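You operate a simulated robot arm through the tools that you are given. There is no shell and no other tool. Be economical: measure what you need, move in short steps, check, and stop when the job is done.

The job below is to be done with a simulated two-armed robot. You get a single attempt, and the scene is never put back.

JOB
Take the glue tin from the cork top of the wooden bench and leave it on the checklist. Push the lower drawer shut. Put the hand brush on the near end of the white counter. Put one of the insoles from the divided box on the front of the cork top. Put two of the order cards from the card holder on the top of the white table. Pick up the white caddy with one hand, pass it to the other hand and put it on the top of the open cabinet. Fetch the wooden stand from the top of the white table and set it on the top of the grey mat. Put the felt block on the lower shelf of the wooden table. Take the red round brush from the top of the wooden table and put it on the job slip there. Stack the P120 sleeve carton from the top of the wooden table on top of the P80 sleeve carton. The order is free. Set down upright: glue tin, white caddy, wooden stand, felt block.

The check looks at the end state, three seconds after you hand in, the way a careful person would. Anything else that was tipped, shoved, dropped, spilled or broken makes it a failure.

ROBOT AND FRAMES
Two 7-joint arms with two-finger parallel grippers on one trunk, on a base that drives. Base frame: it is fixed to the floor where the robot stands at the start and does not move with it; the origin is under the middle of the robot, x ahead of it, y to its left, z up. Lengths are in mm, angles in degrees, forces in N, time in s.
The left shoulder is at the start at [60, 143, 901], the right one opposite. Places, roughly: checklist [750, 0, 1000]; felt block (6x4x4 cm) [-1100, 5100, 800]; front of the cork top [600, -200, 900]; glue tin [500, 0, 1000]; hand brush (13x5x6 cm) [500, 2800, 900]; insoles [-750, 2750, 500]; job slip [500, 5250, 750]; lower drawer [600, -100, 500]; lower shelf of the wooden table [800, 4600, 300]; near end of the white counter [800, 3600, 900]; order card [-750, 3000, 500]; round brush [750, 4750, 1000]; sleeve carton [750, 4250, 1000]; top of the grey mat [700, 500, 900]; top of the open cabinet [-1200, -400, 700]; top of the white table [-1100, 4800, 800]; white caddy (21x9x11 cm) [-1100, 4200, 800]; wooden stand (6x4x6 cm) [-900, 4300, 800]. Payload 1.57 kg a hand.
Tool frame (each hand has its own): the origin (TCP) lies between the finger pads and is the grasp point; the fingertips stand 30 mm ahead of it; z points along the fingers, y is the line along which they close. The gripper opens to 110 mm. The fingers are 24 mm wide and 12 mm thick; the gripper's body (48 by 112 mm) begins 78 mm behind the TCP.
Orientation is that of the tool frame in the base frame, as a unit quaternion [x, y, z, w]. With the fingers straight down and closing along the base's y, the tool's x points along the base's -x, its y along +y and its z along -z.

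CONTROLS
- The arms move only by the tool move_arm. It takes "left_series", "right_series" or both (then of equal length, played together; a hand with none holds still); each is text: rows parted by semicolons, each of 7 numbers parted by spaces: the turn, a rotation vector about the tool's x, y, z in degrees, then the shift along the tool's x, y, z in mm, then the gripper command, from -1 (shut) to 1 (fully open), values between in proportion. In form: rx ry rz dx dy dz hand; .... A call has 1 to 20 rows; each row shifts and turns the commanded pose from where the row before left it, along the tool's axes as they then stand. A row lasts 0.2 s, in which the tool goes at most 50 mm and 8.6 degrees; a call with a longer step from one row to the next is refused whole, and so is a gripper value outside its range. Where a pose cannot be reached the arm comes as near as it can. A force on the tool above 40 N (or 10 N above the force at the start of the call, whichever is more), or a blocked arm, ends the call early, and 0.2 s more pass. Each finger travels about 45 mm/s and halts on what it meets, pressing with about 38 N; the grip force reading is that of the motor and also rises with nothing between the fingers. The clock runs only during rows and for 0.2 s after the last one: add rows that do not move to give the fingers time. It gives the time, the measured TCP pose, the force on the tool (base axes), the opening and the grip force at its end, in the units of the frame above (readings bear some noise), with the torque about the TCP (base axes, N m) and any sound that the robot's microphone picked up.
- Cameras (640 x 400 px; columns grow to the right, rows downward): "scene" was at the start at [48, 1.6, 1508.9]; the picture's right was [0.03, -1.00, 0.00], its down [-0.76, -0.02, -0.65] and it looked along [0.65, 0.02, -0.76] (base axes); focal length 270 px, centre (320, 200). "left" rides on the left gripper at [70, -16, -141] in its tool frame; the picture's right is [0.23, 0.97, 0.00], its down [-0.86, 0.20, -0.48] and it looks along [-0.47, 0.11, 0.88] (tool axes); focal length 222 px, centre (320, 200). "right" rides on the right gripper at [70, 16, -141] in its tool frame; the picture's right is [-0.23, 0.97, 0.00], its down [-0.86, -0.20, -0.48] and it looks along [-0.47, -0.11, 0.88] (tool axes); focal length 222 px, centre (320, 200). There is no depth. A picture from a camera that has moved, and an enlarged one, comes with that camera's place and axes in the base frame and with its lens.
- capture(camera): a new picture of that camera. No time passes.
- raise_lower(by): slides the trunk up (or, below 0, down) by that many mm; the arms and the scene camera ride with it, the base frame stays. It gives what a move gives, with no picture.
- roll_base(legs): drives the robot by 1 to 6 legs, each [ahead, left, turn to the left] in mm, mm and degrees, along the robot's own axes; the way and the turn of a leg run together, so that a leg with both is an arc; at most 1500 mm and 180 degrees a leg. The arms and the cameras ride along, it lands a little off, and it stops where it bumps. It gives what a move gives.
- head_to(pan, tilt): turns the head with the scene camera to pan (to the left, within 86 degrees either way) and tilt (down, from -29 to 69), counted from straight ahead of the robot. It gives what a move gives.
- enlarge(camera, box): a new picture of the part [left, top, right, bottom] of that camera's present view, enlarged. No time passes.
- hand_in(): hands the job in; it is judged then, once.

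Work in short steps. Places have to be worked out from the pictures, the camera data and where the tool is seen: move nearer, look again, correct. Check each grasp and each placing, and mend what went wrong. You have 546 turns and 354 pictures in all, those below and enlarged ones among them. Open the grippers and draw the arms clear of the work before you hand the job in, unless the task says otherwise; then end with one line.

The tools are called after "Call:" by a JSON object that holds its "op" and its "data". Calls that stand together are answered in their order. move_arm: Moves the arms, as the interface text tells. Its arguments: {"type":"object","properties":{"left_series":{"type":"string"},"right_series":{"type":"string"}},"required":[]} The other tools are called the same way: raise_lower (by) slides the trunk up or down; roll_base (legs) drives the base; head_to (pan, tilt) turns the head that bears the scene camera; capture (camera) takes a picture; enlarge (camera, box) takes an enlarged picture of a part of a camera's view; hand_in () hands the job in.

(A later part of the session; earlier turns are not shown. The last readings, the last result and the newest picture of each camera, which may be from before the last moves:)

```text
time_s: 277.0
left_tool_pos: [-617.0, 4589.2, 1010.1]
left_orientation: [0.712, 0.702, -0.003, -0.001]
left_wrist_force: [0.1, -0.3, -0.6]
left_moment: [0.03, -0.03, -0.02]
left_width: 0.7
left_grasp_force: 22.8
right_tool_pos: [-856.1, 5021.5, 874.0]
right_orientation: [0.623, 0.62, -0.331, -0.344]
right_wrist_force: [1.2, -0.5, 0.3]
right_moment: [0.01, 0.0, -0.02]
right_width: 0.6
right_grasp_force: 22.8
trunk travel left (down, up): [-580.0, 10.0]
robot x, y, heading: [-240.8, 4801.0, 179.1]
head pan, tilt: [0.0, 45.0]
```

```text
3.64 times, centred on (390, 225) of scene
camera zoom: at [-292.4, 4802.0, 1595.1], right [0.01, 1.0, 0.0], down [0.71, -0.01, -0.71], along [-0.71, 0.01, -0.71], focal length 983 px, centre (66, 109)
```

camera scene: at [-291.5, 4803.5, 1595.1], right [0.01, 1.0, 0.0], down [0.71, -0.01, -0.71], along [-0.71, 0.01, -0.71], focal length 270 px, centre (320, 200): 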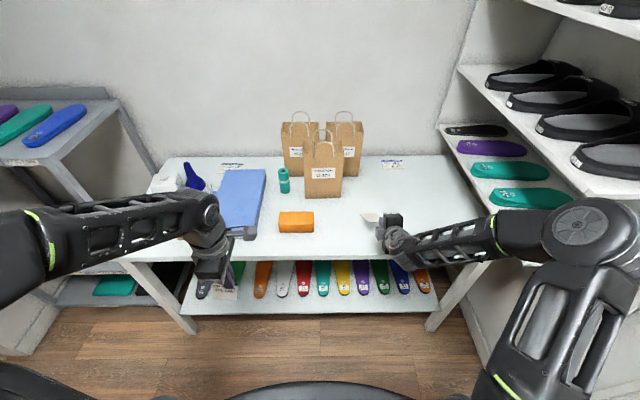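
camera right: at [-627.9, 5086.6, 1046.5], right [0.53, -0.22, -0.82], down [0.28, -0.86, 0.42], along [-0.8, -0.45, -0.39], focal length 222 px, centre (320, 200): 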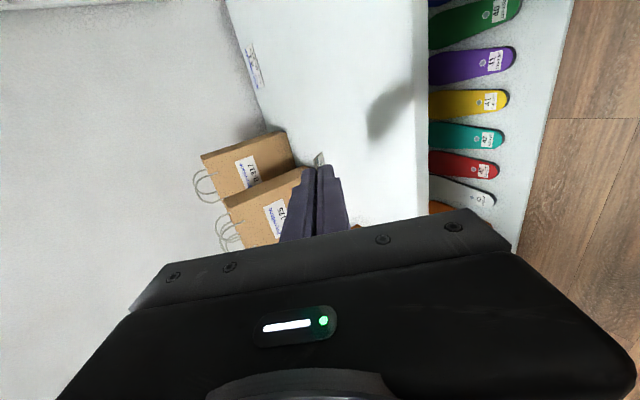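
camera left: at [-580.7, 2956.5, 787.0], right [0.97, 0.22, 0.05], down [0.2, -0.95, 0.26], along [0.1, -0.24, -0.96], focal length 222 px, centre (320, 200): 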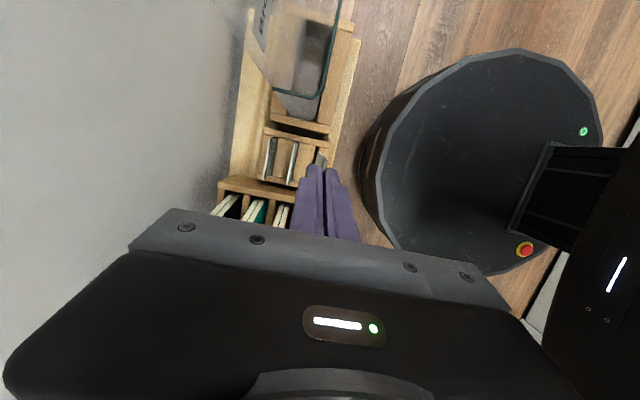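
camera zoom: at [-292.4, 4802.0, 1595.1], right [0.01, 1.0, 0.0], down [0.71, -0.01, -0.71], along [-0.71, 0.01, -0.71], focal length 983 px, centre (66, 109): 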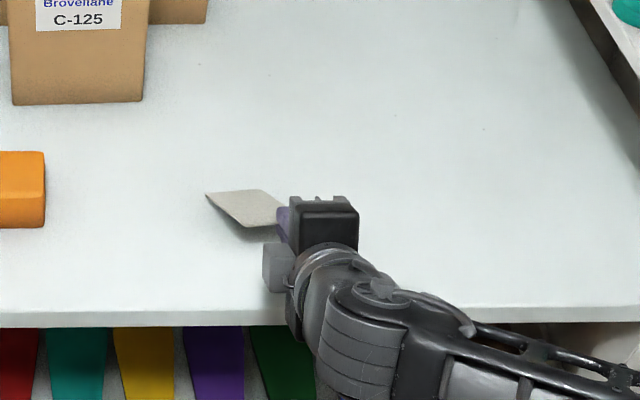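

The card (rotated about 14° in its plane, as expected) hovers just over the table. I lower further in small steps.

Call:
{"op": "move_arm", "data": {"right_series": "0 0 0 0 5 3.2 -1;0 0 0 0 5 3.2 -1;0 0 0 0 3.4 2.2 -1;0 0 0 0 0 0 -1"}}

Call:
{"op": "enlarge", "data": {"camera": "scene", "box": [310, 170, 470, 280]}}

```text
time_s: 278.0
left_tool_pos: [-615.3, 4591.0, 1010.4]
left_orientation: [0.712, 0.702, -0.002, -0.001]
left_wrist_force: [-0.5, 1.3, 0.2]
left_moment: [-0.01, -0.02, 0.0]
left_width: 0.5
left_grasp_force: 23.3
right_tool_pos: [-855.1, 5021.7, 874.8]
right_orientation: [0.623, 0.619, -0.332, -0.343]
right_wrist_force: [0.0, 0.7, 0.0]
right_moment: [-0.01, 0.0, 0.01]
right_width: 0.5
right_grasp_force: 23.0
right hand out of reach, approached as far as the arm can: row 1, 2, 3
trunk travel left (down, up): [-580.0, 10.0]
robot x, y, heading: [-238.5, 4801.6, 179.3]
head pan, tilt: [0.0, 45.0]
```

```text
3.64 times, centred on (390, 225) of scene
camera zoom: at [-291.7, 4803.7, 1595.0], right [0.01, 1.0, 0.0], down [0.71, -0.01, -0.71], along [-0.71, 0.01, -0.71], focal length 983 px, centre (66, 109)
```

zoom: 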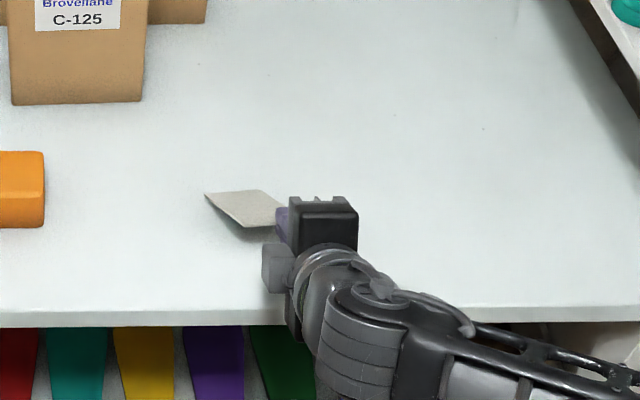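

Arm limit; I lower by the trunk instead, 14 mm.

Call:
{"op": "raise_lower", "data": {"by": -14}}

Call:
{"op": "enlarge", "data": {"camera": "scene", "box": [310, 170, 470, 280]}}

Call:
{"op": "capture", "data": {"camera": "right"}}

```text
time_s: 278.7
left_tool_pos: [-616.8, 4590.4, 996.3]
left_orientation: [0.712, 0.702, -0.002, -0.001]
left_wrist_force: [0.0, 0.6, -0.7]
left_moment: [-0.04, 0.0, 0.01]
left_width: 0.8
left_grasp_force: 22.2
right_tool_pos: [-854.2, 5021.2, 859.4]
right_orientation: [0.623, 0.62, -0.332, -0.342]
right_wrist_force: [0.2, 0.4, -0.3]
right_moment: [-0.04, 0.07, 0.01]
right_width: 0.0
right_grasp_force: 21.4
trunk travel left (down, up): [-566.0, 24.0]
robot x, y, heading: [-239.0, 4800.8, 179.0]
head pan, tilt: [0.0, 45.0]
```

```text
3.64 times, centred on (390, 225) of scene
camera zoom: at [-291.7, 4803.5, 1581.0], right [0.01, 1.0, 0.0], down [0.71, -0.01, -0.71], along [-0.71, 0.01, -0.71], focal length 983 px, centre (66, 109)
```

zoom: 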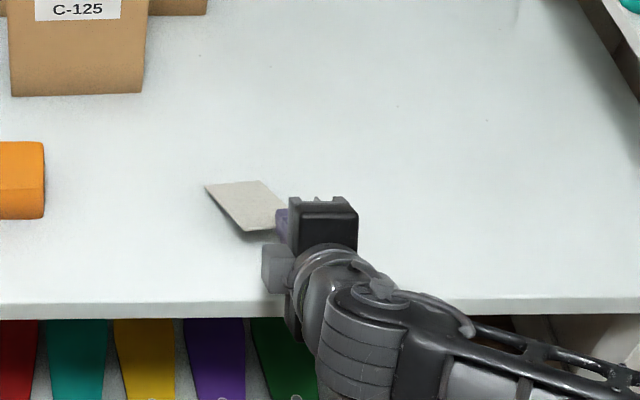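

```text
210 pictures are left
camera right: at [-727.0, 5089.3, 924.3], right [0.53, -0.22, -0.82], down [0.28, -0.86, 0.42], along [-0.8, -0.45, -0.39], focal length 222 px, centre (320, 200)
```

right: 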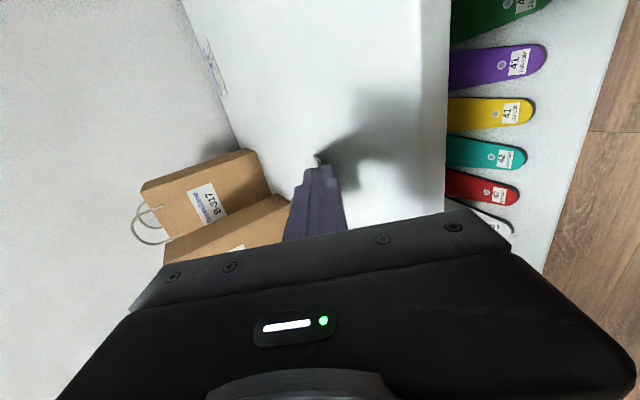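

The grip now reads 0 mm: the card has come free and lies on the table. I open slightly, raise and check.

Call:
{"op": "move_arm", "data": {"right_series": "0 0 0 0 0 0 -0.7;0 0 0 0 0 0 -0.5;0 0 0 0 0 0 -0.5"}}

Call:
{"op": "raise_lower", "data": {"by": 24}}

Call:
{"op": "move_arm", "data": {"right_series": "0 0 0 0 0 -40 -0.5;0 0 0 0 0 -40 -0.5;0 0 0 0 0 -40 0;0 0 0 0 0 0 0"}}

Call:
{"op": "capture", "data": {"camera": "scene"}}

```text
time_s: 279.5
left_tool_pos: [-616.6, 4589.9, 996.7]
left_orientation: [0.712, 0.702, -0.003, -0.001]
left_wrist_force: [-0.2, -0.7, 0.6]
left_moment: [0.01, 0.02, -0.01]
left_width: 0.8
left_grasp_force: 22.7
right_tool_pos: [-855.4, 5022.7, 859.5]
right_orientation: [0.623, 0.619, -0.332, -0.343]
right_wrist_force: [0.6, 0.3, 0.4]
right_moment: [0.0, 0.08, -0.03]
right_width: 26.9
right_grasp_force: 0.0
trunk travel left (down, up): [-566.0, 24.0]
robot x, y, heading: [-245.9, 4798.9, 179.2]
head pan, tilt: [0.0, 45.0]
```

```text
time_s: 280.2
left_tool_pos: [-616.3, 4589.6, 1020.0]
left_orientation: [0.712, 0.702, -0.003, -0.001]
left_wrist_force: [0.2, -1.2, 0.2]
left_moment: [-0.03, -0.01, -0.02]
left_width: 0.5
left_grasp_force: 23.0
right_tool_pos: [-855.8, 5021.3, 884.3]
right_orientation: [0.623, 0.62, -0.332, -0.343]
right_wrist_force: [-0.4, 1.1, -1.0]
right_moment: [-0.04, 0.04, 0.0]
right_width: 27.9
right_grasp_force: 0.0
trunk travel left (down, up): [-590.0, 0.0]
robot x, y, heading: [-241.7, 4804.3, 179.2]
head pan, tilt: [0.0, 45.0]
```

```text
time_s: 281.2
left_tool_pos: [-615.6, 4589.9, 1021.4]
left_orientation: [0.712, 0.702, -0.002, -0.002]
left_wrist_force: [-1.1, -0.2, 0.3]
left_moment: [0.03, -0.01, -0.01]
left_width: 0.8
left_grasp_force: 22.5
right_tool_pos: [-753.4, 5021.3, 947.8]
right_orientation: [0.624, 0.62, -0.331, -0.343]
right_wrist_force: [-0.3, 0.8, -0.4]
right_moment: [0.01, -0.01, 0.0]
right_width: 55.1
right_grasp_force: 0.0
trunk travel left (down, up): [-590.0, 0.0]
robot x, y, heading: [-239.6, 4802.0, 179.3]
head pan, tilt: [0.0, 45.0]
```

```text
209 pictures are left
camera scene: at [-292.4, 4803.9, 1605.0], right [0.01, 1.0, 0.0], down [0.71, -0.01, -0.71], along [-0.71, 0.01, -0.71], focal length 270 px, centre (320, 200)
```

scene: 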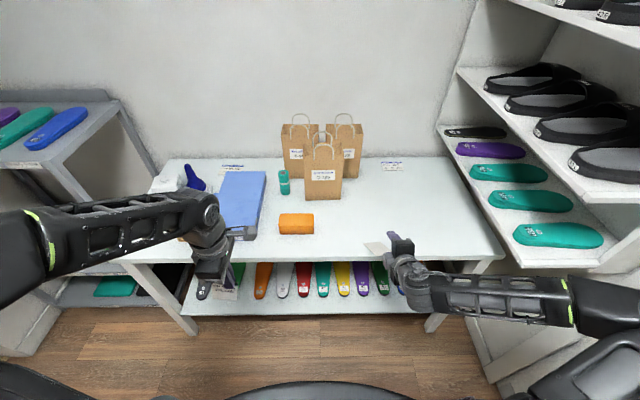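

Card B lies flat on the table. I retract the right hand a little and bring the left hand over to y≈4890, tilting likewise.

Call:
{"op": "move_arm", "data": {"left_series": "0 0 0 0 0 0 -1;0 0 0 0 0 0 -1;0 0 0 43 0 0 -1;0 0 0 43 0 0 -1;0 0 0 43 0 0 -1;0 0 0 43 0 0 -1;0 0 0 43 0 0 -1;0 0 0 43 0 0 -1;0 0 0 42 0 0 -1;8 0 0 0 0 0 -1;8 0 0 0 0 0 -1;8 0 0 0 0 0 -1;8 0 0 0 0 0 -1;8 0 0 0 0 0 -1;8 0 0 0 0 0 -1;8 0 0 0 0 0 -1;0 0 0 0 0 0 -1", "right_series": "0 0 0 30 0 -35 0;0 0 0 30 0 -35 0;0 0 0 0 0 0 0;0 0 0 0 0 0 0;0 0 0 0 0 0 0;0 0 0 0 0 0 0;0 0 0 0 0 0 0;0 0 0 0 0 0 0;0 0 0 0 0 0 0;0 0 0 0 0 0 0;0 0 0 0 0 0 0;0 0 0 0 0 0 0;0 0 0 0 0 0 0;0 0 0 0 0 0 0;0 0 0 0 0 0 0;0 0 0 0 0 0 0;0 0 0 0 0 0 0"}}

Call:
{"op": "capture", "data": {"camera": "scene"}}

```text
time_s: 284.4
left_tool_pos: [-630.3, 4870.8, 1025.8]
left_orientation: [0.587, 0.74, -0.17, -0.281]
left_wrist_force: [-0.2, 0.3, -0.4]
left_moment: [-0.03, 0.02, -0.01]
left_width: 1.0
left_grasp_force: 23.0
left hand out of reach, approached as far as the arm can: row 16
right_tool_pos: [-740.2, 5092.3, 981.9]
right_orientation: [0.623, 0.62, -0.332, -0.343]
right_wrist_force: [-0.5, 0.3, 0.6]
right_moment: [0.02, 0.02, 0.02]
right_width: 54.9
right_grasp_force: 0.1
right hand out of reach, approached as far as the arm can: row 1, 2
trunk travel left (down, up): [-590.0, 0.0]
robot x, y, heading: [-243.9, 4802.2, 179.2]
head pan, tilt: [0.0, 45.0]
stopped in row 16 (left hand): the arm was blocked; the commanded pose is now the measured one
```

```text
208 pictures are left
camera scene: at [-290.7, 4804.5, 1605.1], right [0.01, 1.0, 0.0], down [0.71, -0.01, -0.71], along [-0.71, 0.01, -0.71], focal length 270 px, centre (320, 200)
```

scene: 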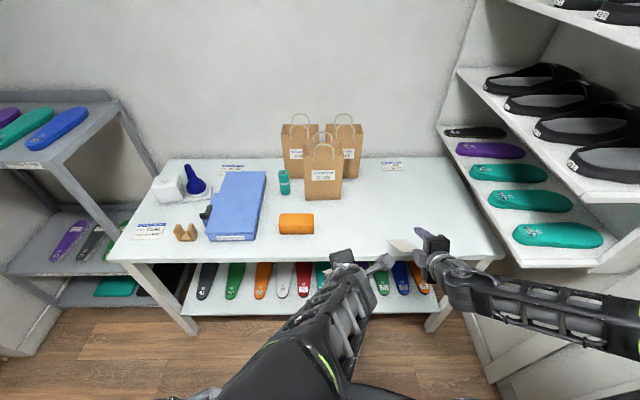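

The left arm got blocked at row 16, and card B seems to have moved together with the right hand. I zoom in to see.

Call:
{"op": "enlarge", "data": {"camera": "scene", "box": [320, 200, 480, 310]}}

Call:
{"op": "capture", "data": {"camera": "right"}}

Call:
{"op": "capture", "data": {"camera": "left"}}

```text
3.64 times, centred on (400, 255) of scene
camera zoom: at [-290.7, 4804.5, 1605.1], right [0.01, 1.0, 0.0], down [0.71, -0.01, -0.71], along [-0.71, 0.01, -0.71], focal length 983 px, centre (29, 0)
```

zoom: 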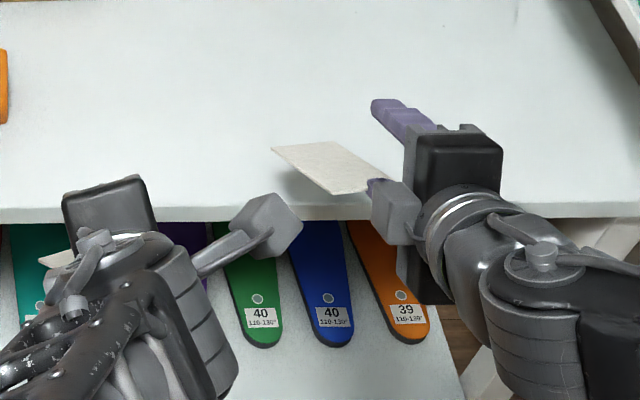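

```text
206 pictures are left
camera right: at [-611.7, 5160.0, 1045.6], right [0.53, -0.22, -0.82], down [0.28, -0.86, 0.42], along [-0.8, -0.45, -0.39], focal length 222 px, centre (320, 200)
```

right: 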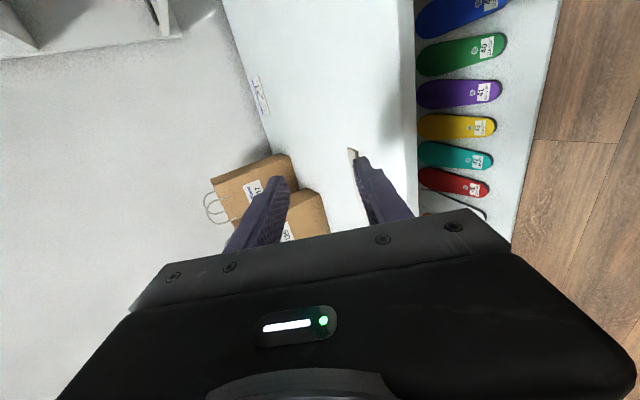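

```text
205 pictures are left
camera left: at [-566.6, 4922.2, 1161.8], right [0.72, 0.46, -0.52], down [0.58, -0.81, 0.08], along [-0.38, -0.35, -0.85], focal length 222 px, centre (320, 200)
```

left: 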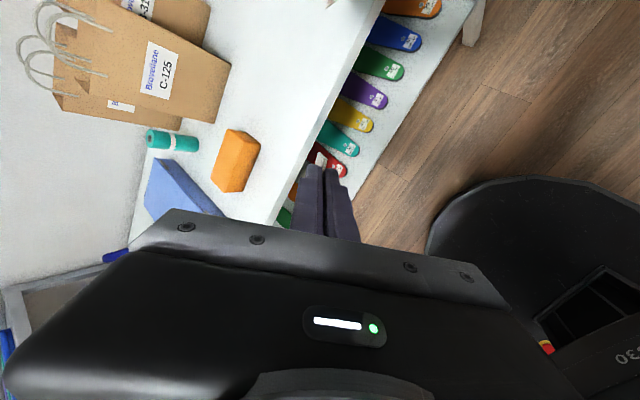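

Card B is still lying on the right hand's lower finger, held by friction. I close the right hand on it again and unwind the left arm.

Call:
{"op": "move_arm", "data": {"left_series": "0 0 0 -30 0 0 -1;-7.5 -1.8 2.7 -30 0 0 -1;-7.5 -1.8 2.7 -30 0 0 -1;-7.5 -1.8 2.7 -30 0 0 -1;-7.5 -1.8 2.7 -30 0 0 -1;-7.5 -1.8 2.7 -30 0 0 -1;0 0 0 0 0 0 -1", "right_series": "0 0 0 0 0 0 -1;0 0 0 0 0 0 -1;0 0 0 0 0 0 -1;0 0 0 0 0 0 -1;0 0 0 0 0 0 -1;0 0 0 0 0 0 -1;0 0 0 0 0 0 -1"}}

Call:
{"op": "enlarge", "data": {"camera": "scene", "box": [200, 190, 480, 320]}}

```text
time_s: 286.0
left_tool_pos: [-611.0, 4694.2, 998.9]
left_orientation: [0.713, 0.701, 0.0, 0.002]
left_wrist_force: [0.2, 0.5, -0.1]
left_moment: [0.0, -0.03, 0.02]
left_width: 0.8
left_grasp_force: 22.8
right_tool_pos: [-739.4, 5091.5, 981.8]
right_orientation: [0.623, 0.62, -0.332, -0.343]
right_wrist_force: [-0.2, 0.3, 1.0]
right_moment: [0.04, 0.0, 0.02]
right_width: 0.0
right_grasp_force: 21.3
trunk travel left (down, up): [-590.0, 0.0]
robot x, y, heading: [-242.7, 4802.9, 179.4]
head pan, tilt: [0.0, 45.0]
```

```text
2.29 times, centred on (340, 255) of scene
camera zoom: at [-291.1, 4803.8, 1605.1], right [0.01, 1.0, 0.0], down [0.71, -0.01, -0.71], along [-0.71, 0.01, -0.71], focal length 618 px, centre (274, 74)
```

zoom: 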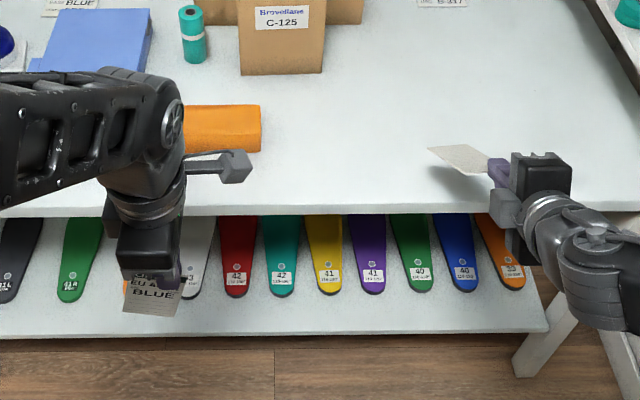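

Call:
{"op": "enlarge", "data": {"camera": "right", "box": [240, 100, 432, 230]}}

Call:
{"op": "enlarge", "data": {"camera": "scene", "box": [370, 225, 450, 285]}}

```text
3.08 times, centred on (336, 165) of right
camera zoom: at [-612.0, 5159.5, 1045.6], right [0.53, -0.22, -0.82], down [0.28, -0.86, 0.42], along [-0.8, -0.45, -0.39], focal length 684 px, centre (271, 308)
```

zoom: 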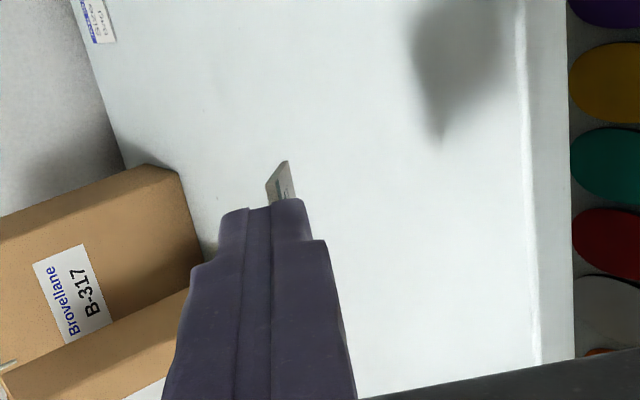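

```text
6.67 times, centred on (410, 255) of scene
camera zoom: at [-291.1, 4803.8, 1605.1], right [0.01, 1.0, 0.0], down [0.71, -0.01, -0.71], along [-0.71, 0.01, -0.71], focal length 1803 px, centre (-280, -167)
```

zoom: 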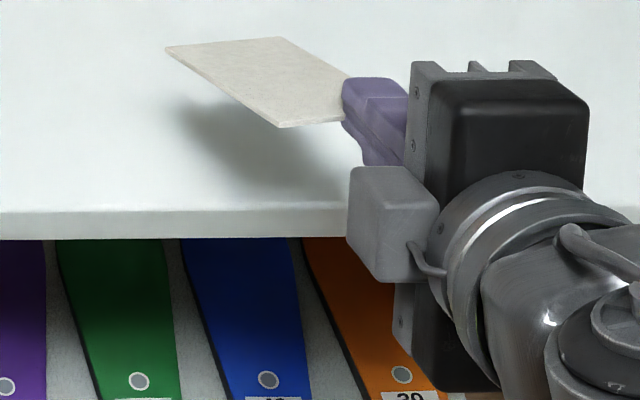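

The grip reads empty, yet the card clings at the lower finger. I open the hand and look closely at how it sits.

Call:
{"op": "move_arm", "data": {"right_series": "0 0 0 0 0 0 0;0 0 0 0 0 0 0;0 0 0 0 0 0 0;0 0 0 0 0 0 0"}}

Call:
{"op": "enlarge", "data": {"camera": "right", "box": [220, 100, 440, 250]}}

Call:
{"op": "enlarge", "data": {"camera": "scene", "box": [370, 215, 450, 285]}}

```text
time_s: 287.0
left_tool_pos: [-611.8, 4695.5, 999.9]
left_orientation: [0.712, 0.702, 0.0, 0.002]
left_wrist_force: [0.5, 0.6, 0.0]
left_moment: [0.0, 0.01, 0.0]
left_width: 0.8
left_grasp_force: 23.3
right_tool_pos: [-740.2, 5091.9, 981.2]
right_orientation: [0.622, 0.621, -0.332, -0.343]
right_wrist_force: [-0.1, -0.3, 1.4]
right_moment: [-0.02, -0.02, -0.01]
right_width: 55.0
right_grasp_force: 0.0
trunk travel left (down, up): [-590.0, 0.0]
robot x, y, heading: [-240.8, 4807.5, 179.1]
head pan, tilt: [0.0, 45.0]
```

```text
2.67 times, centred on (330, 175) of right
camera zoom: at [-612.4, 5159.3, 1045.5], right [0.53, -0.22, -0.82], down [0.28, -0.86, 0.42], along [-0.8, -0.45, -0.39], focal length 592 px, centre (293, 267)
```

zoom: 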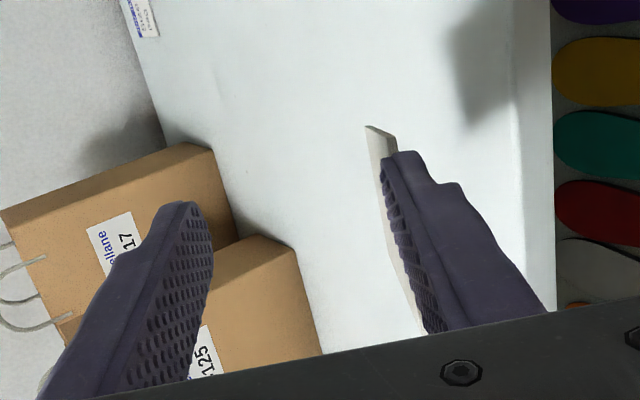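

```text
5.71 times, centred on (410, 250) of scene
camera zoom: at [-291.8, 4803.6, 1605.0], right [0.01, 1.0, 0.0], down [0.71, -0.01, -0.71], along [-0.71, 0.01, -0.71], focal length 1545 px, centre (-194, -86)
```

zoom: 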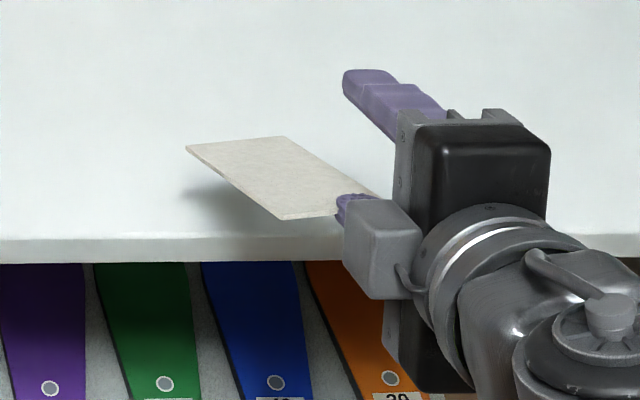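

The card rests along the lower finger's pad. I close to trap it, return over the table low, and will then open and straighten the hand so it slides off.

Call:
{"op": "move_arm", "data": {"right_series": "0 0 0 0 0 0 -1;0 0 0 0 0 0 -1;0 0 0 0 0 0 -1;0 0 0 0 0 0 -1;0 0 0 -12 4.5 25.6 -1;0 0 0 -12 4.5 25.6 -1;0 0 0 -12 4.5 25.6 -1;0 0 0 -12 4.5 25.6 -1;0 0 0 -12 4.5 25.6 -1;0 0 0 -10 4.5 25.6 -1;0 0 0 0 0 0 -1"}}

Call:
{"op": "enlarge", "data": {"camera": "scene", "box": [340, 195, 440, 270]}}

```text
time_s: 289.4
left_tool_pos: [-612.2, 4696.0, 999.7]
left_orientation: [0.713, 0.701, 0.0, 0.002]
left_wrist_force: [0.0, 0.2, -0.3]
left_moment: [0.01, -0.05, 0.03]
left_width: 0.6
left_grasp_force: 23.0
right_tool_pos: [-849.0, 5034.4, 883.9]
right_orientation: [0.623, 0.62, -0.331, -0.342]
right_wrist_force: [-0.6, -0.2, -0.4]
right_moment: [-0.03, 0.0, 0.01]
right_width: 0.0
right_grasp_force: 21.6
right hand out of reach, approached as far as the arm can: row 10
trunk travel left (down, up): [-590.0, 0.0]
robot x, y, heading: [-239.0, 4805.3, 179.2]
head pan, tilt: [0.0, 45.0]
```

```text
5.33 times, centred on (390, 232) of scene
camera zoom: at [-291.9, 4803.9, 1605.0], right [0.01, 1.0, 0.0], down [0.71, -0.01, -0.71], along [-0.71, 0.01, -0.71], focal length 1442 px, centre (-53, 27)
```

zoom: 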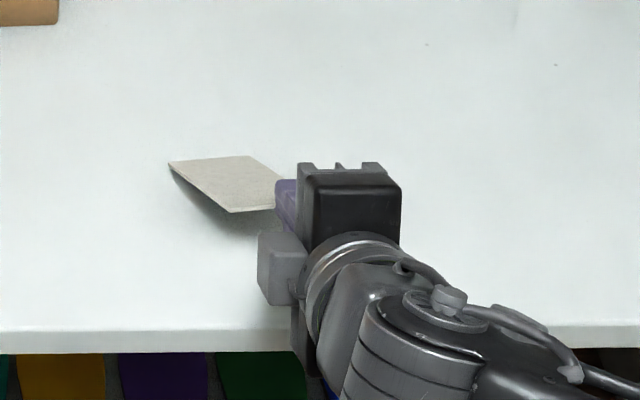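

Call:
{"op": "raise_lower", "data": {"by": -20}}

Call:
{"op": "move_arm", "data": {"right_series": "0 0 0 0 0 0 -0.6;0 0 0 0 0 0 -0.3;0 0 0 0 0 0 -0.1;0 0 0 0 0 0 -0.1;0 0 0 0 0 0 -0.1"}}

Call:
{"op": "enlarge", "data": {"camera": "scene", "box": [340, 195, 440, 270]}}

Call:
{"op": "enlarge", "data": {"camera": "right", "box": [220, 80, 440, 250]}}

```text
time_s: 290.1
left_tool_pos: [-611.5, 4694.2, 978.0]
left_orientation: [0.713, 0.701, 0.0, 0.002]
left_wrist_force: [0.1, 0.5, 0.0]
left_moment: [0.0, -0.04, 0.0]
left_width: 0.7
left_grasp_force: 22.0
right_tool_pos: [-850.1, 5034.6, 864.0]
right_orientation: [0.623, 0.62, -0.332, -0.343]
right_wrist_force: [0.1, 0.2, 0.5]
right_moment: [-0.02, 0.05, -0.02]
right_width: 0.0
right_grasp_force: 21.5
trunk travel left (down, up): [-570.0, 20.0]
robot x, y, heading: [-240.6, 4801.3, 179.2]
head pan, tilt: [0.0, 45.0]
```

```text
time_s: 291.3
left_tool_pos: [-611.5, 4696.2, 980.3]
left_orientation: [0.712, 0.702, 0.0, 0.003]
left_wrist_force: [-0.8, -0.3, -0.6]
left_moment: [-0.01, 0.02, 0.01]
left_width: 0.5
left_grasp_force: 22.6
right_tool_pos: [-848.0, 5032.8, 864.3]
right_orientation: [0.623, 0.621, -0.331, -0.342]
right_wrist_force: [-0.5, 0.1, 1.3]
right_moment: [0.02, 0.11, -0.02]
right_width: 49.1
right_grasp_force: 0.0
trunk travel left (down, up): [-570.0, 20.0]
robot x, y, heading: [-240.5, 4803.0, 179.2]
head pan, tilt: [0.0, 45.0]
```

```text
5.33 times, centred on (390, 232) of scene
camera zoom: at [-291.6, 4803.6, 1585.1], right [0.01, 1.0, 0.0], down [0.71, -0.01, -0.71], along [-0.71, 0.01, -0.71], focal length 1442 px, centre (-53, 27)
```

zoom: 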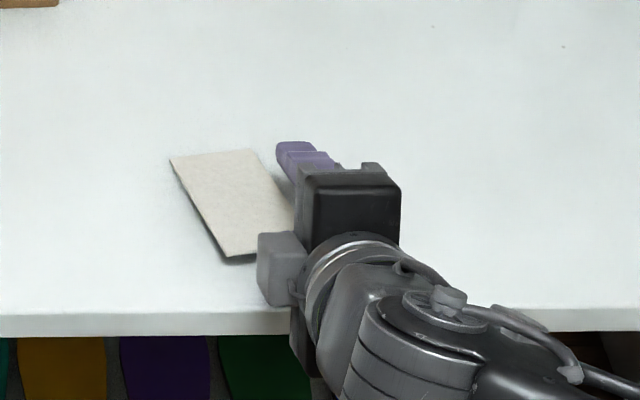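

```text
2.35 times, centred on (330, 165) of right
camera zoom: at [-721.3, 5101.3, 928.4], right [0.53, -0.22, -0.82], down [0.28, -0.86, 0.42], along [-0.8, -0.45, -0.39], focal length 523 px, centre (296, 282)
```

zoom: 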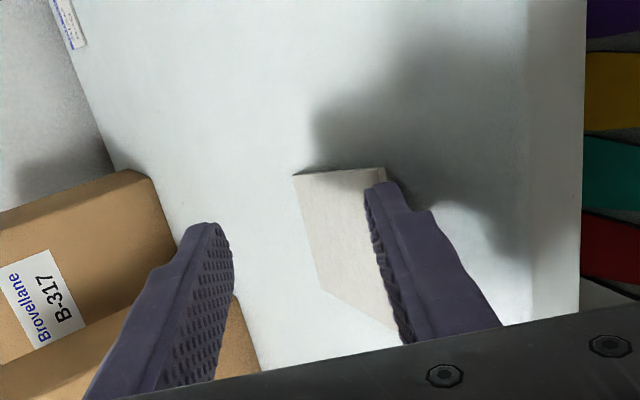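

Its far edge is on the table now and the near part on the lower finger. I slide the hand sideways (+y) out from under it.

Call:
{"op": "move_arm", "data": {"right_series": "0 0 0 10 0 0 -0.1;0 0 0 15 0 0 -0.1;0 0 0 20 0 0 -0.1;0 0 0 20 0 0 -0.1;0 0 0 0 0 0 -0.1"}}

Call:
{"op": "enlarge", "data": {"camera": "scene", "box": [340, 195, 460, 285]}}

```text
time_s: 292.5
left_tool_pos: [-611.2, 4695.0, 980.0]
left_orientation: [0.713, 0.701, 0.0, 0.002]
left_wrist_force: [0.9, -0.9, 0.2]
left_moment: [0.01, -0.02, 0.0]
left_width: 0.5
left_grasp_force: 23.3
right_tool_pos: [-848.8, 5098.5, 864.6]
right_orientation: [0.623, 0.62, -0.331, -0.343]
right_wrist_force: [0.0, -0.6, 0.8]
right_moment: [0.0, 0.04, -0.06]
right_width: 49.2
right_grasp_force: 0.0
trunk travel left (down, up): [-570.0, 20.0]
robot x, y, heading: [-241.2, 4802.4, 179.3]
head pan, tilt: [0.0, 45.0]
```

```text
4.44 times, centred on (400, 240) of scene
camera zoom: at [-291.7, 4803.5, 1585.0], right [0.01, 1.0, 0.0], down [0.71, -0.01, -0.71], along [-0.71, 0.01, -0.71], focal length 1202 px, centre (-36, 22)
```

zoom: 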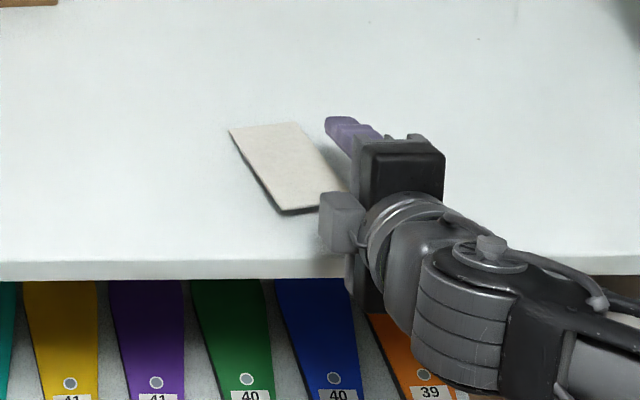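

It drags along with the finger. Instead I turn the hand toward vertical so the card slides down and leans between the open fingers, then lift straight off.

Call:
{"op": "move_arm", "data": {"right_series": "-6 0 0 0 0 0 -0.1;-8 0 0 0 0 0 -0.1;-8 0 0 0 0 0 -0.1;-8 0 0 0 0 0 -0.1;-8 0 0 0 0 0 -0.1;0 0 0 0 0 0 -0.1"}}

Call:
{"op": "enlarge", "data": {"camera": "scene", "box": [340, 195, 460, 285]}}

Call:
{"op": "capture", "data": {"camera": "right"}}

```text
time_s: 293.9
left_tool_pos: [-612.2, 4695.4, 979.5]
left_orientation: [0.712, 0.702, 0.0, 0.002]
left_wrist_force: [0.1, 0.9, -0.1]
left_moment: [-0.02, 0.01, 0.0]
left_width: 0.7
left_grasp_force: 22.4
right_tool_pos: [-848.7, 5100.5, 865.2]
right_orientation: [0.701, 0.694, -0.111, -0.121]
right_wrist_force: [0.4, 0.5, 0.1]
right_moment: [-0.02, 0.0, 0.02]
right_width: 49.6
right_grasp_force: 0.1
trunk travel left (down, up): [-570.0, 20.0]
robot x, y, heading: [-243.5, 4805.7, 179.5]
head pan, tilt: [0.0, 45.0]
```

```text
4.44 times, centred on (400, 240) of scene
camera zoom: at [-291.4, 4803.7, 1585.1], right [0.01, 1.0, 0.0], down [0.71, -0.01, -0.71], along [-0.71, 0.01, -0.71], focal length 1202 px, centre (-36, 22)
```

zoom: 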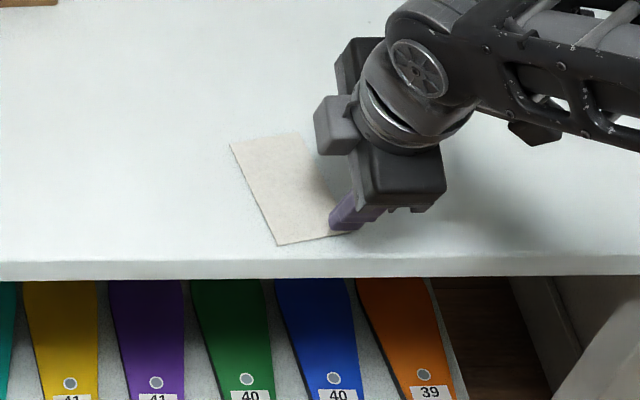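

```text
194 pictures are left
camera right: at [-786.9, 5166.9, 994.3], right [0.92, -0.23, -0.32], down [-0.04, -0.86, 0.51], along [-0.39, -0.45, -0.8], focal length 222 px, centre (320, 200)
```

right: 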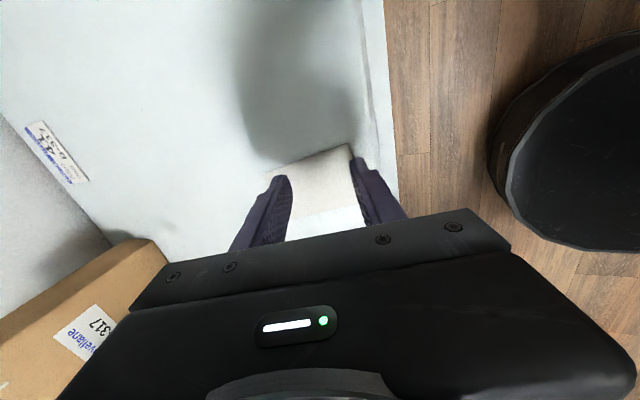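

The card is now flat on the table. I lift the hand straight up.

Call:
{"op": "move_arm", "data": {"right_series": "0 0 0 0 -5 -14 -0.1;0 0 0 0 -10 -28 -0.1;0 0 0 0 -13 -38 -0.1;0 0 0 0 -13 -38 -0.1;0 0 0 0 0 0 -0.1"}}

Call:
{"op": "enlarge", "data": {"camera": "scene", "box": [320, 165, 480, 285]}}

```text
time_s: 295.1
left_tool_pos: [-611.7, 4695.0, 979.8]
left_orientation: [0.712, 0.702, 0.0, 0.002]
left_wrist_force: [0.1, -0.8, 0.2]
left_moment: [-0.03, 0.0, -0.01]
left_width: 0.8
left_grasp_force: 23.0
right_tool_pos: [-850.7, 5097.6, 990.5]
right_orientation: [0.701, 0.695, -0.11, -0.121]
right_wrist_force: [-0.3, 0.9, -0.2]
right_moment: [0.01, 0.02, 0.01]
right_width: 49.7
right_grasp_force: 0.0
trunk travel left (down, up): [-570.0, 20.0]
robot x, y, heading: [-236.0, 4803.5, 179.3]
head pan, tilt: [0.0, 45.0]
```

```text
3.33 times, centred on (400, 225) of scene
camera zoom: at [-292.1, 4803.9, 1585.0], right [0.01, 1.0, 0.0], down [0.71, -0.01, -0.71], along [-0.71, 0.01, -0.71], focal length 901 px, centre (53, 117)
```

zoom: 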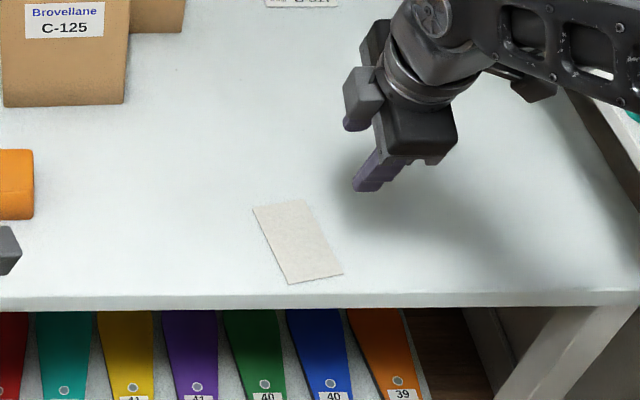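

Card B lies flat on the table. Now I retract the right hand, drive 60 mm closer and take the left hand with card A out to about (−905, 4860).

Call:
{"op": "move_arm", "data": {"right_series": "0 0 0 0 40 -15 0;0 0 0 0 40 -15 0;0 0 0 0 40 -15 0;0 0 0 0 40 -15 0;0 0 0 0 40 -15 0;0 0 0 0 0 0 0"}}

Call:
{"op": "roll_base", "data": {"legs": [[60, 0, 0]]}}

Call:
{"op": "move_arm", "data": {"left_series": "0 0 0 0 -45 0 -1;0 0 0 0 -45 0 -1;0 0 0 0 -45 0 -1;0 0 0 0 -45 0 -1;0 0 0 0 -45 0 -1;0 0 0 42 0 0 -1;0 0 0 42 0 0 -1;0 0 0 42 0 0 -1;0 0 0 42 0 0 -1;0 0 0 0 0 0 -1"}}

Call:
{"op": "capture", "data": {"camera": "scene"}}

```text
time_s: 296.5
left_tool_pos: [-613.0, 4695.2, 978.9]
left_orientation: [0.712, 0.702, 0.0, 0.003]
left_wrist_force: [-0.8, 0.1, -1.5]
left_moment: [-0.01, 0.03, -0.02]
left_width: 0.7
left_grasp_force: 22.6
right_tool_pos: [-636.2, 5095.2, 994.9]
right_orientation: [0.701, 0.694, -0.111, -0.122]
right_wrist_force: [-0.5, 0.2, 0.1]
right_moment: [0.0, -0.03, 0.0]
right_width: 55.1
right_grasp_force: 0.0
trunk travel left (down, up): [-570.0, 20.0]
robot x, y, heading: [-237.6, 4807.4, 179.4]
head pan, tilt: [0.0, 45.0]
```

```text
time_s: 297.4
left_tool_pos: [-673.1, 4695.6, 979.2]
left_orientation: [0.713, 0.701, 0.001, 0.004]
left_wrist_force: [-0.6, 0.5, 0.0]
left_moment: [0.01, -0.08, 0.01]
left_width: 0.9
left_grasp_force: 22.7
right_tool_pos: [-698.7, 5095.9, 994.6]
right_orientation: [0.7, 0.695, -0.11, -0.121]
right_wrist_force: [-0.3, -0.6, -0.1]
right_moment: [0.02, -0.03, 0.01]
right_width: 55.2
right_grasp_force: 0.0
trunk travel left (down, up): [-570.0, 20.0]
robot x, y, heading: [-298.9, 4805.3, 179.3]
head pan, tilt: [0.0, 45.0]
```

```text
time_s: 299.6
left_tool_pos: [-893.4, 4867.3, 974.5]
left_orientation: [0.712, 0.702, 0.0, 0.003]
left_wrist_force: [-0.9, -0.7, -0.1]
left_moment: [0.03, -0.01, 0.0]
left_width: 1.0
left_grasp_force: 22.4
right_tool_pos: [-696.8, 5096.7, 995.2]
right_orientation: [0.7, 0.695, -0.111, -0.121]
right_wrist_force: [-0.1, 0.4, 0.0]
right_moment: [0.0, 0.0, 0.0]
right_width: 54.9
right_grasp_force: 0.0
trunk travel left (down, up): [-570.0, 20.0]
robot x, y, heading: [-302.2, 4805.5, 179.3]
head pan, tilt: [0.0, 45.0]
```

```text
192 pictures are left
camera scene: at [-351.5, 4803.7, 1585.1], right [0.01, 1.0, 0.0], down [0.71, -0.01, -0.71], along [-0.71, 0.01, -0.71], focal length 270 px, centre (320, 200)
```

scene: 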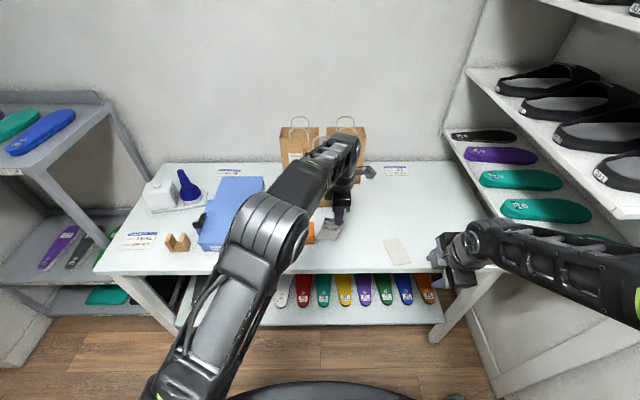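

In place beside card B. I tilt it 16° and lower until the card's edge is just above the table.

Call:
{"op": "move_arm", "data": {"left_series": "8 0 0 0 0 0 -1;8 0 0 0 0 0 -1;0 0 0 0 -5 22 -1;0 0 0 0 -5 22 -1;0 0 0 0 -6 20 -1;0 0 0 0 0 0 -1"}}

Call:
{"op": "enlarge", "data": {"camera": "scene", "box": [260, 165, 420, 285]}}

```text
time_s: 301.0
left_tool_pos: [-926.6, 4866.2, 920.6]
left_orientation: [0.706, 0.695, -0.098, -0.096]
left_wrist_force: [-0.4, 0.3, -0.3]
left_moment: [0.01, -0.01, 0.01]
left_width: 0.7
left_grasp_force: 22.4
right_tool_pos: [-695.9, 5096.4, 994.9]
right_orientation: [0.7, 0.695, -0.111, -0.122]
right_wrist_force: [0.0, 1.1, 0.2]
right_moment: [0.0, 0.01, 0.02]
right_width: 54.6
right_grasp_force: 0.2
trunk travel left (down, up): [-570.0, 20.0]
robot x, y, heading: [-297.8, 4803.6, 179.3]
head pan, tilt: [0.0, 45.0]
```

```text
3.33 times, centred on (340, 225) of scene
camera zoom: at [-351.3, 4804.2, 1585.1], right [0.01, 1.0, 0.0], down [0.71, -0.01, -0.71], along [-0.71, 0.01, -0.71], focal length 901 px, centre (253, 117)
```

zoom: 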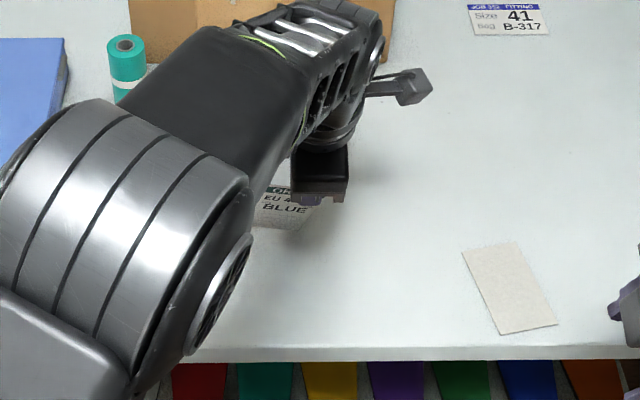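

I lower 12 mm more, open, and lift straight up.

Call:
{"op": "move_arm", "data": {"left_series": "0 0 0 0 1.7 6 -1;0 0 0 0 1.7 6 -1;0 0 0 0 0 0 -1"}}

Call:
{"op": "move_arm", "data": {"left_series": "0 0 0 0 0 0 -0.6;0 0 0 0 0 0 -0.2;0 0 0 0 0 0 -0.2;0 0 0 0 0 0 -0.2;0 0 0 0 0 0 -0.2"}}

Call:
{"op": "enlarge", "data": {"camera": "scene", "box": [260, 165, 420, 285]}}

Call:
{"op": "capture", "data": {"camera": "left"}}

```text
time_s: 301.8
left_tool_pos: [-925.3, 4868.8, 911.7]
left_orientation: [0.706, 0.694, -0.098, -0.099]
left_wrist_force: [5.7, 3.0, 23.2]
left_moment: [0.12, 0.25, -0.09]
left_width: 0.9
left_grasp_force: 22.9
right_tool_pos: [-696.0, 5096.6, 996.3]
right_orientation: [0.7, 0.695, -0.112, -0.122]
right_wrist_force: [0.6, 0.1, 0.3]
right_moment: [-0.02, -0.02, -0.01]
right_width: 55.1
right_grasp_force: 0.2
trunk travel left (down, up): [-570.0, 20.0]
robot x, y, heading: [-303.4, 4801.6, 179.2]
head pan, tilt: [0.0, 45.0]
```

```text
time_s: 303.0
left_tool_pos: [-926.2, 4866.6, 907.6]
left_orientation: [0.705, 0.695, -0.098, -0.097]
left_wrist_force: [0.0, -0.2, -0.2]
left_moment: [0.02, 0.01, 0.07]
left_width: 44.1
left_grasp_force: 0.1
right_tool_pos: [-697.9, 5095.9, 996.0]
right_orientation: [0.7, 0.695, -0.111, -0.122]
right_wrist_force: [0.0, -0.2, 0.1]
right_moment: [-0.01, -0.02, -0.02]
right_width: 55.0
right_grasp_force: 0.1
trunk travel left (down, up): [-570.0, 20.0]
robot x, y, heading: [-305.1, 4802.9, 179.4]
head pan, tilt: [0.0, 45.0]
```

```text
3.33 times, centred on (340, 225) of scene
camera zoom: at [-351.6, 4804.2, 1585.0], right [0.01, 1.0, 0.0], down [0.71, -0.01, -0.71], along [-0.71, 0.01, -0.71], focal length 901 px, centre (253, 117)
```

zoom: 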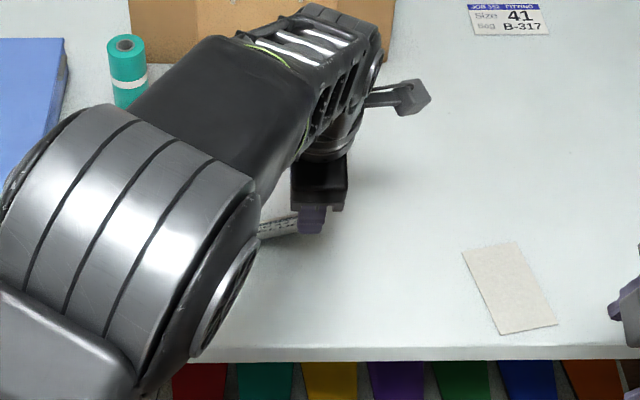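

```text
189 pictures are left
camera left: at [-902.3, 4935.5, 1048.2], right [0.94, 0.21, -0.27], down [0.31, -0.86, 0.41], along [-0.14, -0.47, -0.87], focal length 222 px, centre (320, 200)
```

left: 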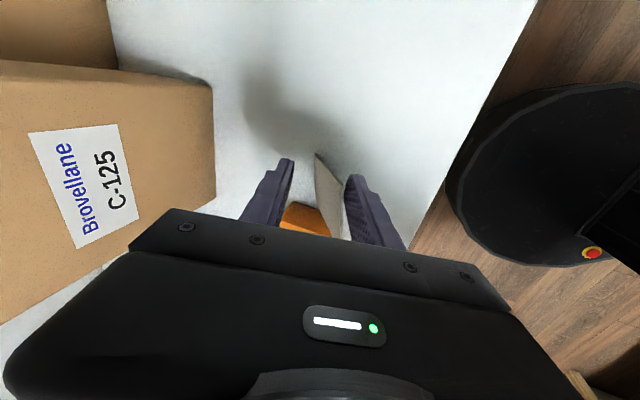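

The card stands leaning on the near finger. I lift straight up so it lies down.

Call:
{"op": "move_arm", "data": {"left_series": "0 0 0 0 -5 -19 -0.2;0 0 0 0 -8 -29 -0.2;0 0 0 0 -10 -38 -0.2;0 0 0 0 -10 -38 -0.2;0 0 0 0 0 0 -0.2"}}

Call:
{"op": "capture", "data": {"camera": "left"}}

Call:
{"op": "enlarge", "data": {"camera": "scene", "box": [260, 165, 420, 285]}}

```text
time_s: 304.2
left_tool_pos: [-924.5, 4866.7, 1036.1]
left_orientation: [0.706, 0.695, -0.097, -0.097]
left_wrist_force: [-0.5, -0.1, -0.4]
left_moment: [0.0, -0.03, -0.03]
left_width: 43.9
left_grasp_force: 0.1
right_tool_pos: [-696.5, 5095.9, 994.3]
right_orientation: [0.7, 0.695, -0.112, -0.122]
right_wrist_force: [1.0, 0.3, 0.2]
right_moment: [0.0, -0.01, 0.0]
right_width: 55.0
right_grasp_force: 0.1
trunk travel left (down, up): [-570.0, 20.0]
robot x, y, heading: [-301.1, 4804.3, 179.3]
head pan, tilt: [0.0, 45.0]
```

```text
188 pictures are left
camera left: at [-899.9, 4936.1, 1176.6], right [0.94, 0.21, -0.27], down [0.31, -0.86, 0.41], along [-0.14, -0.47, -0.87], focal length 222 px, centre (320, 200)
```

left: 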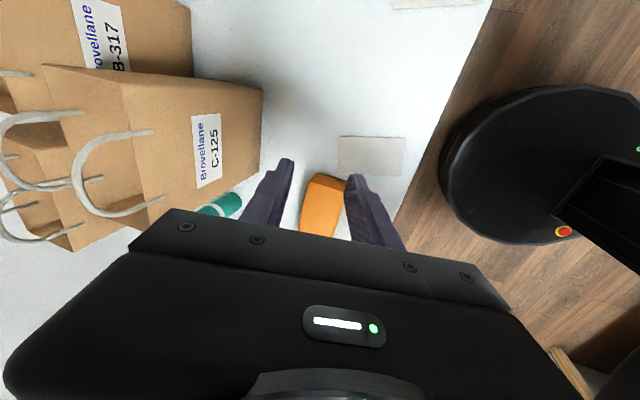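

```text
3.33 times, centred on (340, 225) of scene
camera zoom: at [-351.8, 4804.4, 1585.0], right [0.01, 1.0, 0.0], down [0.71, -0.01, -0.71], along [-0.71, 0.01, -0.71], focal length 901 px, centre (253, 117)
```

zoom: 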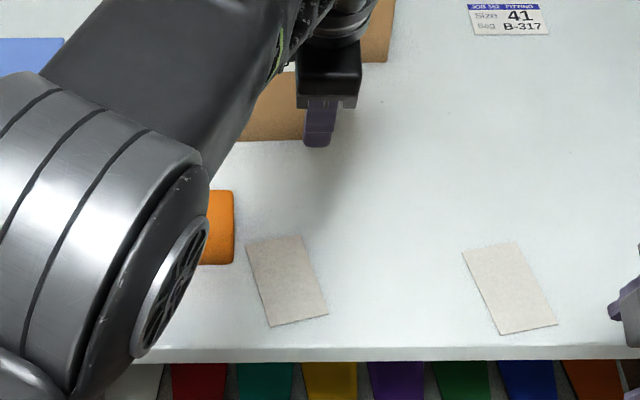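

Both cards lie flat on the table. I retract and unwind both hands to neutral, and move along to face the stand and caddy.

Call:
{"op": "move_arm", "data": {"left_series": "-8 0 0 0 40 0 0;-8 0 0 0 40 0 0;0 0 0 -20 40 0 0;0 0 0 -40 20 0 0;0 0 0 -40 20 0 0;0 0 0 -40 20 0 0;0 0 8.2 0 0 0 1;0 0 8.2 0 0 0 1;0 0 8.2 0 0 0 1;0 0 8.2 0 0 0 1;0 0 8.2 0 0 0 1;0 0 8.2 0 0 0 1;0 0 8.2 0 0 0 1;0 0 8.2 0 0 0 1;0 0 8.2 0 0 0 1;0 0 8.2 0 0 0 1;0 0 8 0 0 0 1;0 0 0 0 0 0 1", "right_series": "-8 0 0 0 10 0 0;-8 0 0 0 10 0 0;-2 0 0 0 10 0 0;0 0 0 0 0 -20 0;0 0 0 0 0 -20 0;0 0 0 0 0 0 0;0 0 8.2 0 0 0 1;0 0 8.2 0 0 0 1;0 0 8.2 0 0 0 1;0 0 8.2 0 0 0 1;0 0 8.2 0 0 0 1;0 0 8.2 0 0 0 1;0 0 8.2 0 0 0 1;0 0 8.2 0 0 0 1;0 0 8.2 0 0 0 1;0 0 8.2 0 0 0 1;0 0 8 0 0 0 1;0 0 0 0 0 0 1"}}

Call:
{"op": "roll_base", "data": {"legs": [[-50, 0, 0], [0, 420, 0]]}}

Call:
{"op": "capture", "data": {"camera": "scene"}}

```text
time_s: 308.0
left_tool_pos: [-749.1, 4725.3, 1021.3]
left_orientation: [1.0, -0.009, 0.001, 0.002]
left_wrist_force: [-0.1, -0.3, 0.1]
left_moment: [0.0, 0.02, -0.03]
left_width: 110.1
left_grasp_force: 0.1
right_tool_pos: [-666.9, 5094.8, 1030.1]
right_orientation: [1.0, -0.005, -0.008, -0.007]
right_wrist_force: [1.1, 0.3, 0.4]
right_moment: [0.0, -0.01, 0.01]
right_width: 110.2
right_grasp_force: 0.1
trunk travel left (down, up): [-570.0, 20.0]
robot x, y, heading: [-301.4, 4806.5, 179.4]
head pan, tilt: [0.0, 45.0]
```

```text
time_s: 311.2
left_tool_pos: [-704.2, 4300.5, 1021.5]
left_orientation: [1.0, -0.01, 0.002, 0.001]
left_wrist_force: [0.5, 0.3, 0.1]
left_moment: [0.0, 0.0, 0.0]
left_width: 109.9
left_grasp_force: 0.0
right_tool_pos: [-621.0, 4670.4, 1029.6]
right_orientation: [1.0, -0.006, -0.007, -0.007]
right_wrist_force: [-0.6, -0.2, 0.2]
right_moment: [0.02, 0.0, 0.03]
right_width: 110.3
right_grasp_force: 0.0
trunk travel left (down, up): [-570.0, 20.0]
robot x, y, heading: [-257.3, 4381.4, 179.3]
head pan, tilt: [0.0, 45.0]
```

```text
186 pictures are left
camera scene: at [-306.5, 4378.8, 1585.0], right [0.01, 1.0, 0.0], down [0.71, -0.01, -0.71], along [-0.71, 0.01, -0.71], focal length 270 px, centre (320, 200)
```

scene: 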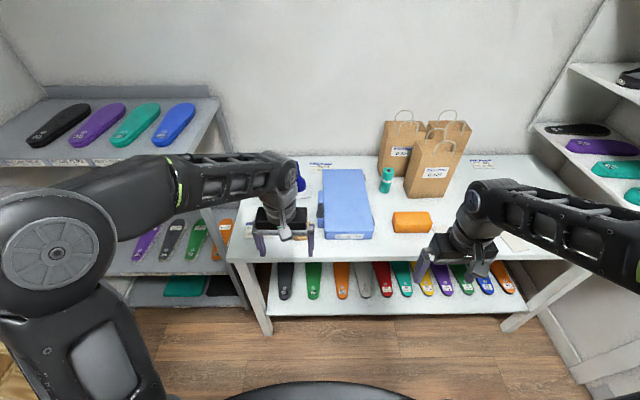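

I strafe further left so the right hand can take the stand and the left the caddy.

Call:
{"op": "roll_base", "data": {"legs": [[0, 230, 0.6]]}}

Call:
{"op": "capture", "data": {"camera": "scene"}}

Call:
{"op": "capture", "data": {"camera": "right"}}

```text
time_s: 312.9
left_tool_pos: [-704.1, 4066.5, 1022.3]
left_orientation: [1.0, -0.002, 0.002, 0.001]
left_wrist_force: [0.6, -0.4, -0.5]
left_moment: [0.04, 0.0, 0.02]
left_width: 110.2
left_grasp_force: 0.1
right_tool_pos: [-625.8, 4438.5, 1031.1]
right_orientation: [1.0, 0.0, -0.008, -0.008]
right_wrist_force: [0.7, -0.7, -0.5]
right_moment: [0.04, -0.01, 0.0]
right_width: 110.0
right_grasp_force: 0.1
trunk travel left (down, up): [-570.0, 20.0]
robot x, y, heading: [-262.6, 4152.3, 179.6]
head pan, tilt: [0.0, 45.0]
```

```text
185 pictures are left
camera scene: at [-308.2, 4150.3, 1585.0], right [0.0, 1.0, 0.0], down [0.71, 0.0, -0.71], along [-0.71, 0.0, -0.71], focal length 270 px, centre (320, 200)
```

scene: 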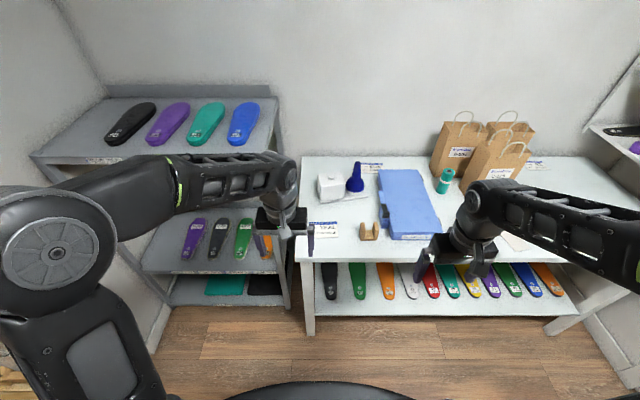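

```text
184 pictures are left
camera right: at [-554.8, 4420.8, 1170.1], right [-0.23, -0.97, -0.01], down [-0.85, 0.19, 0.49], along [-0.48, 0.12, -0.87], focal length 222 px, centre (320, 200)
```

right: 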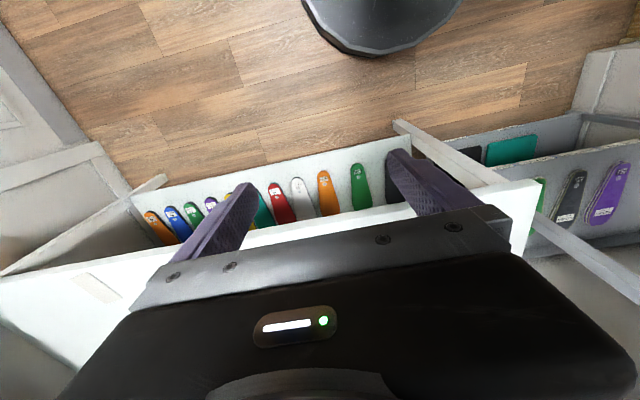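

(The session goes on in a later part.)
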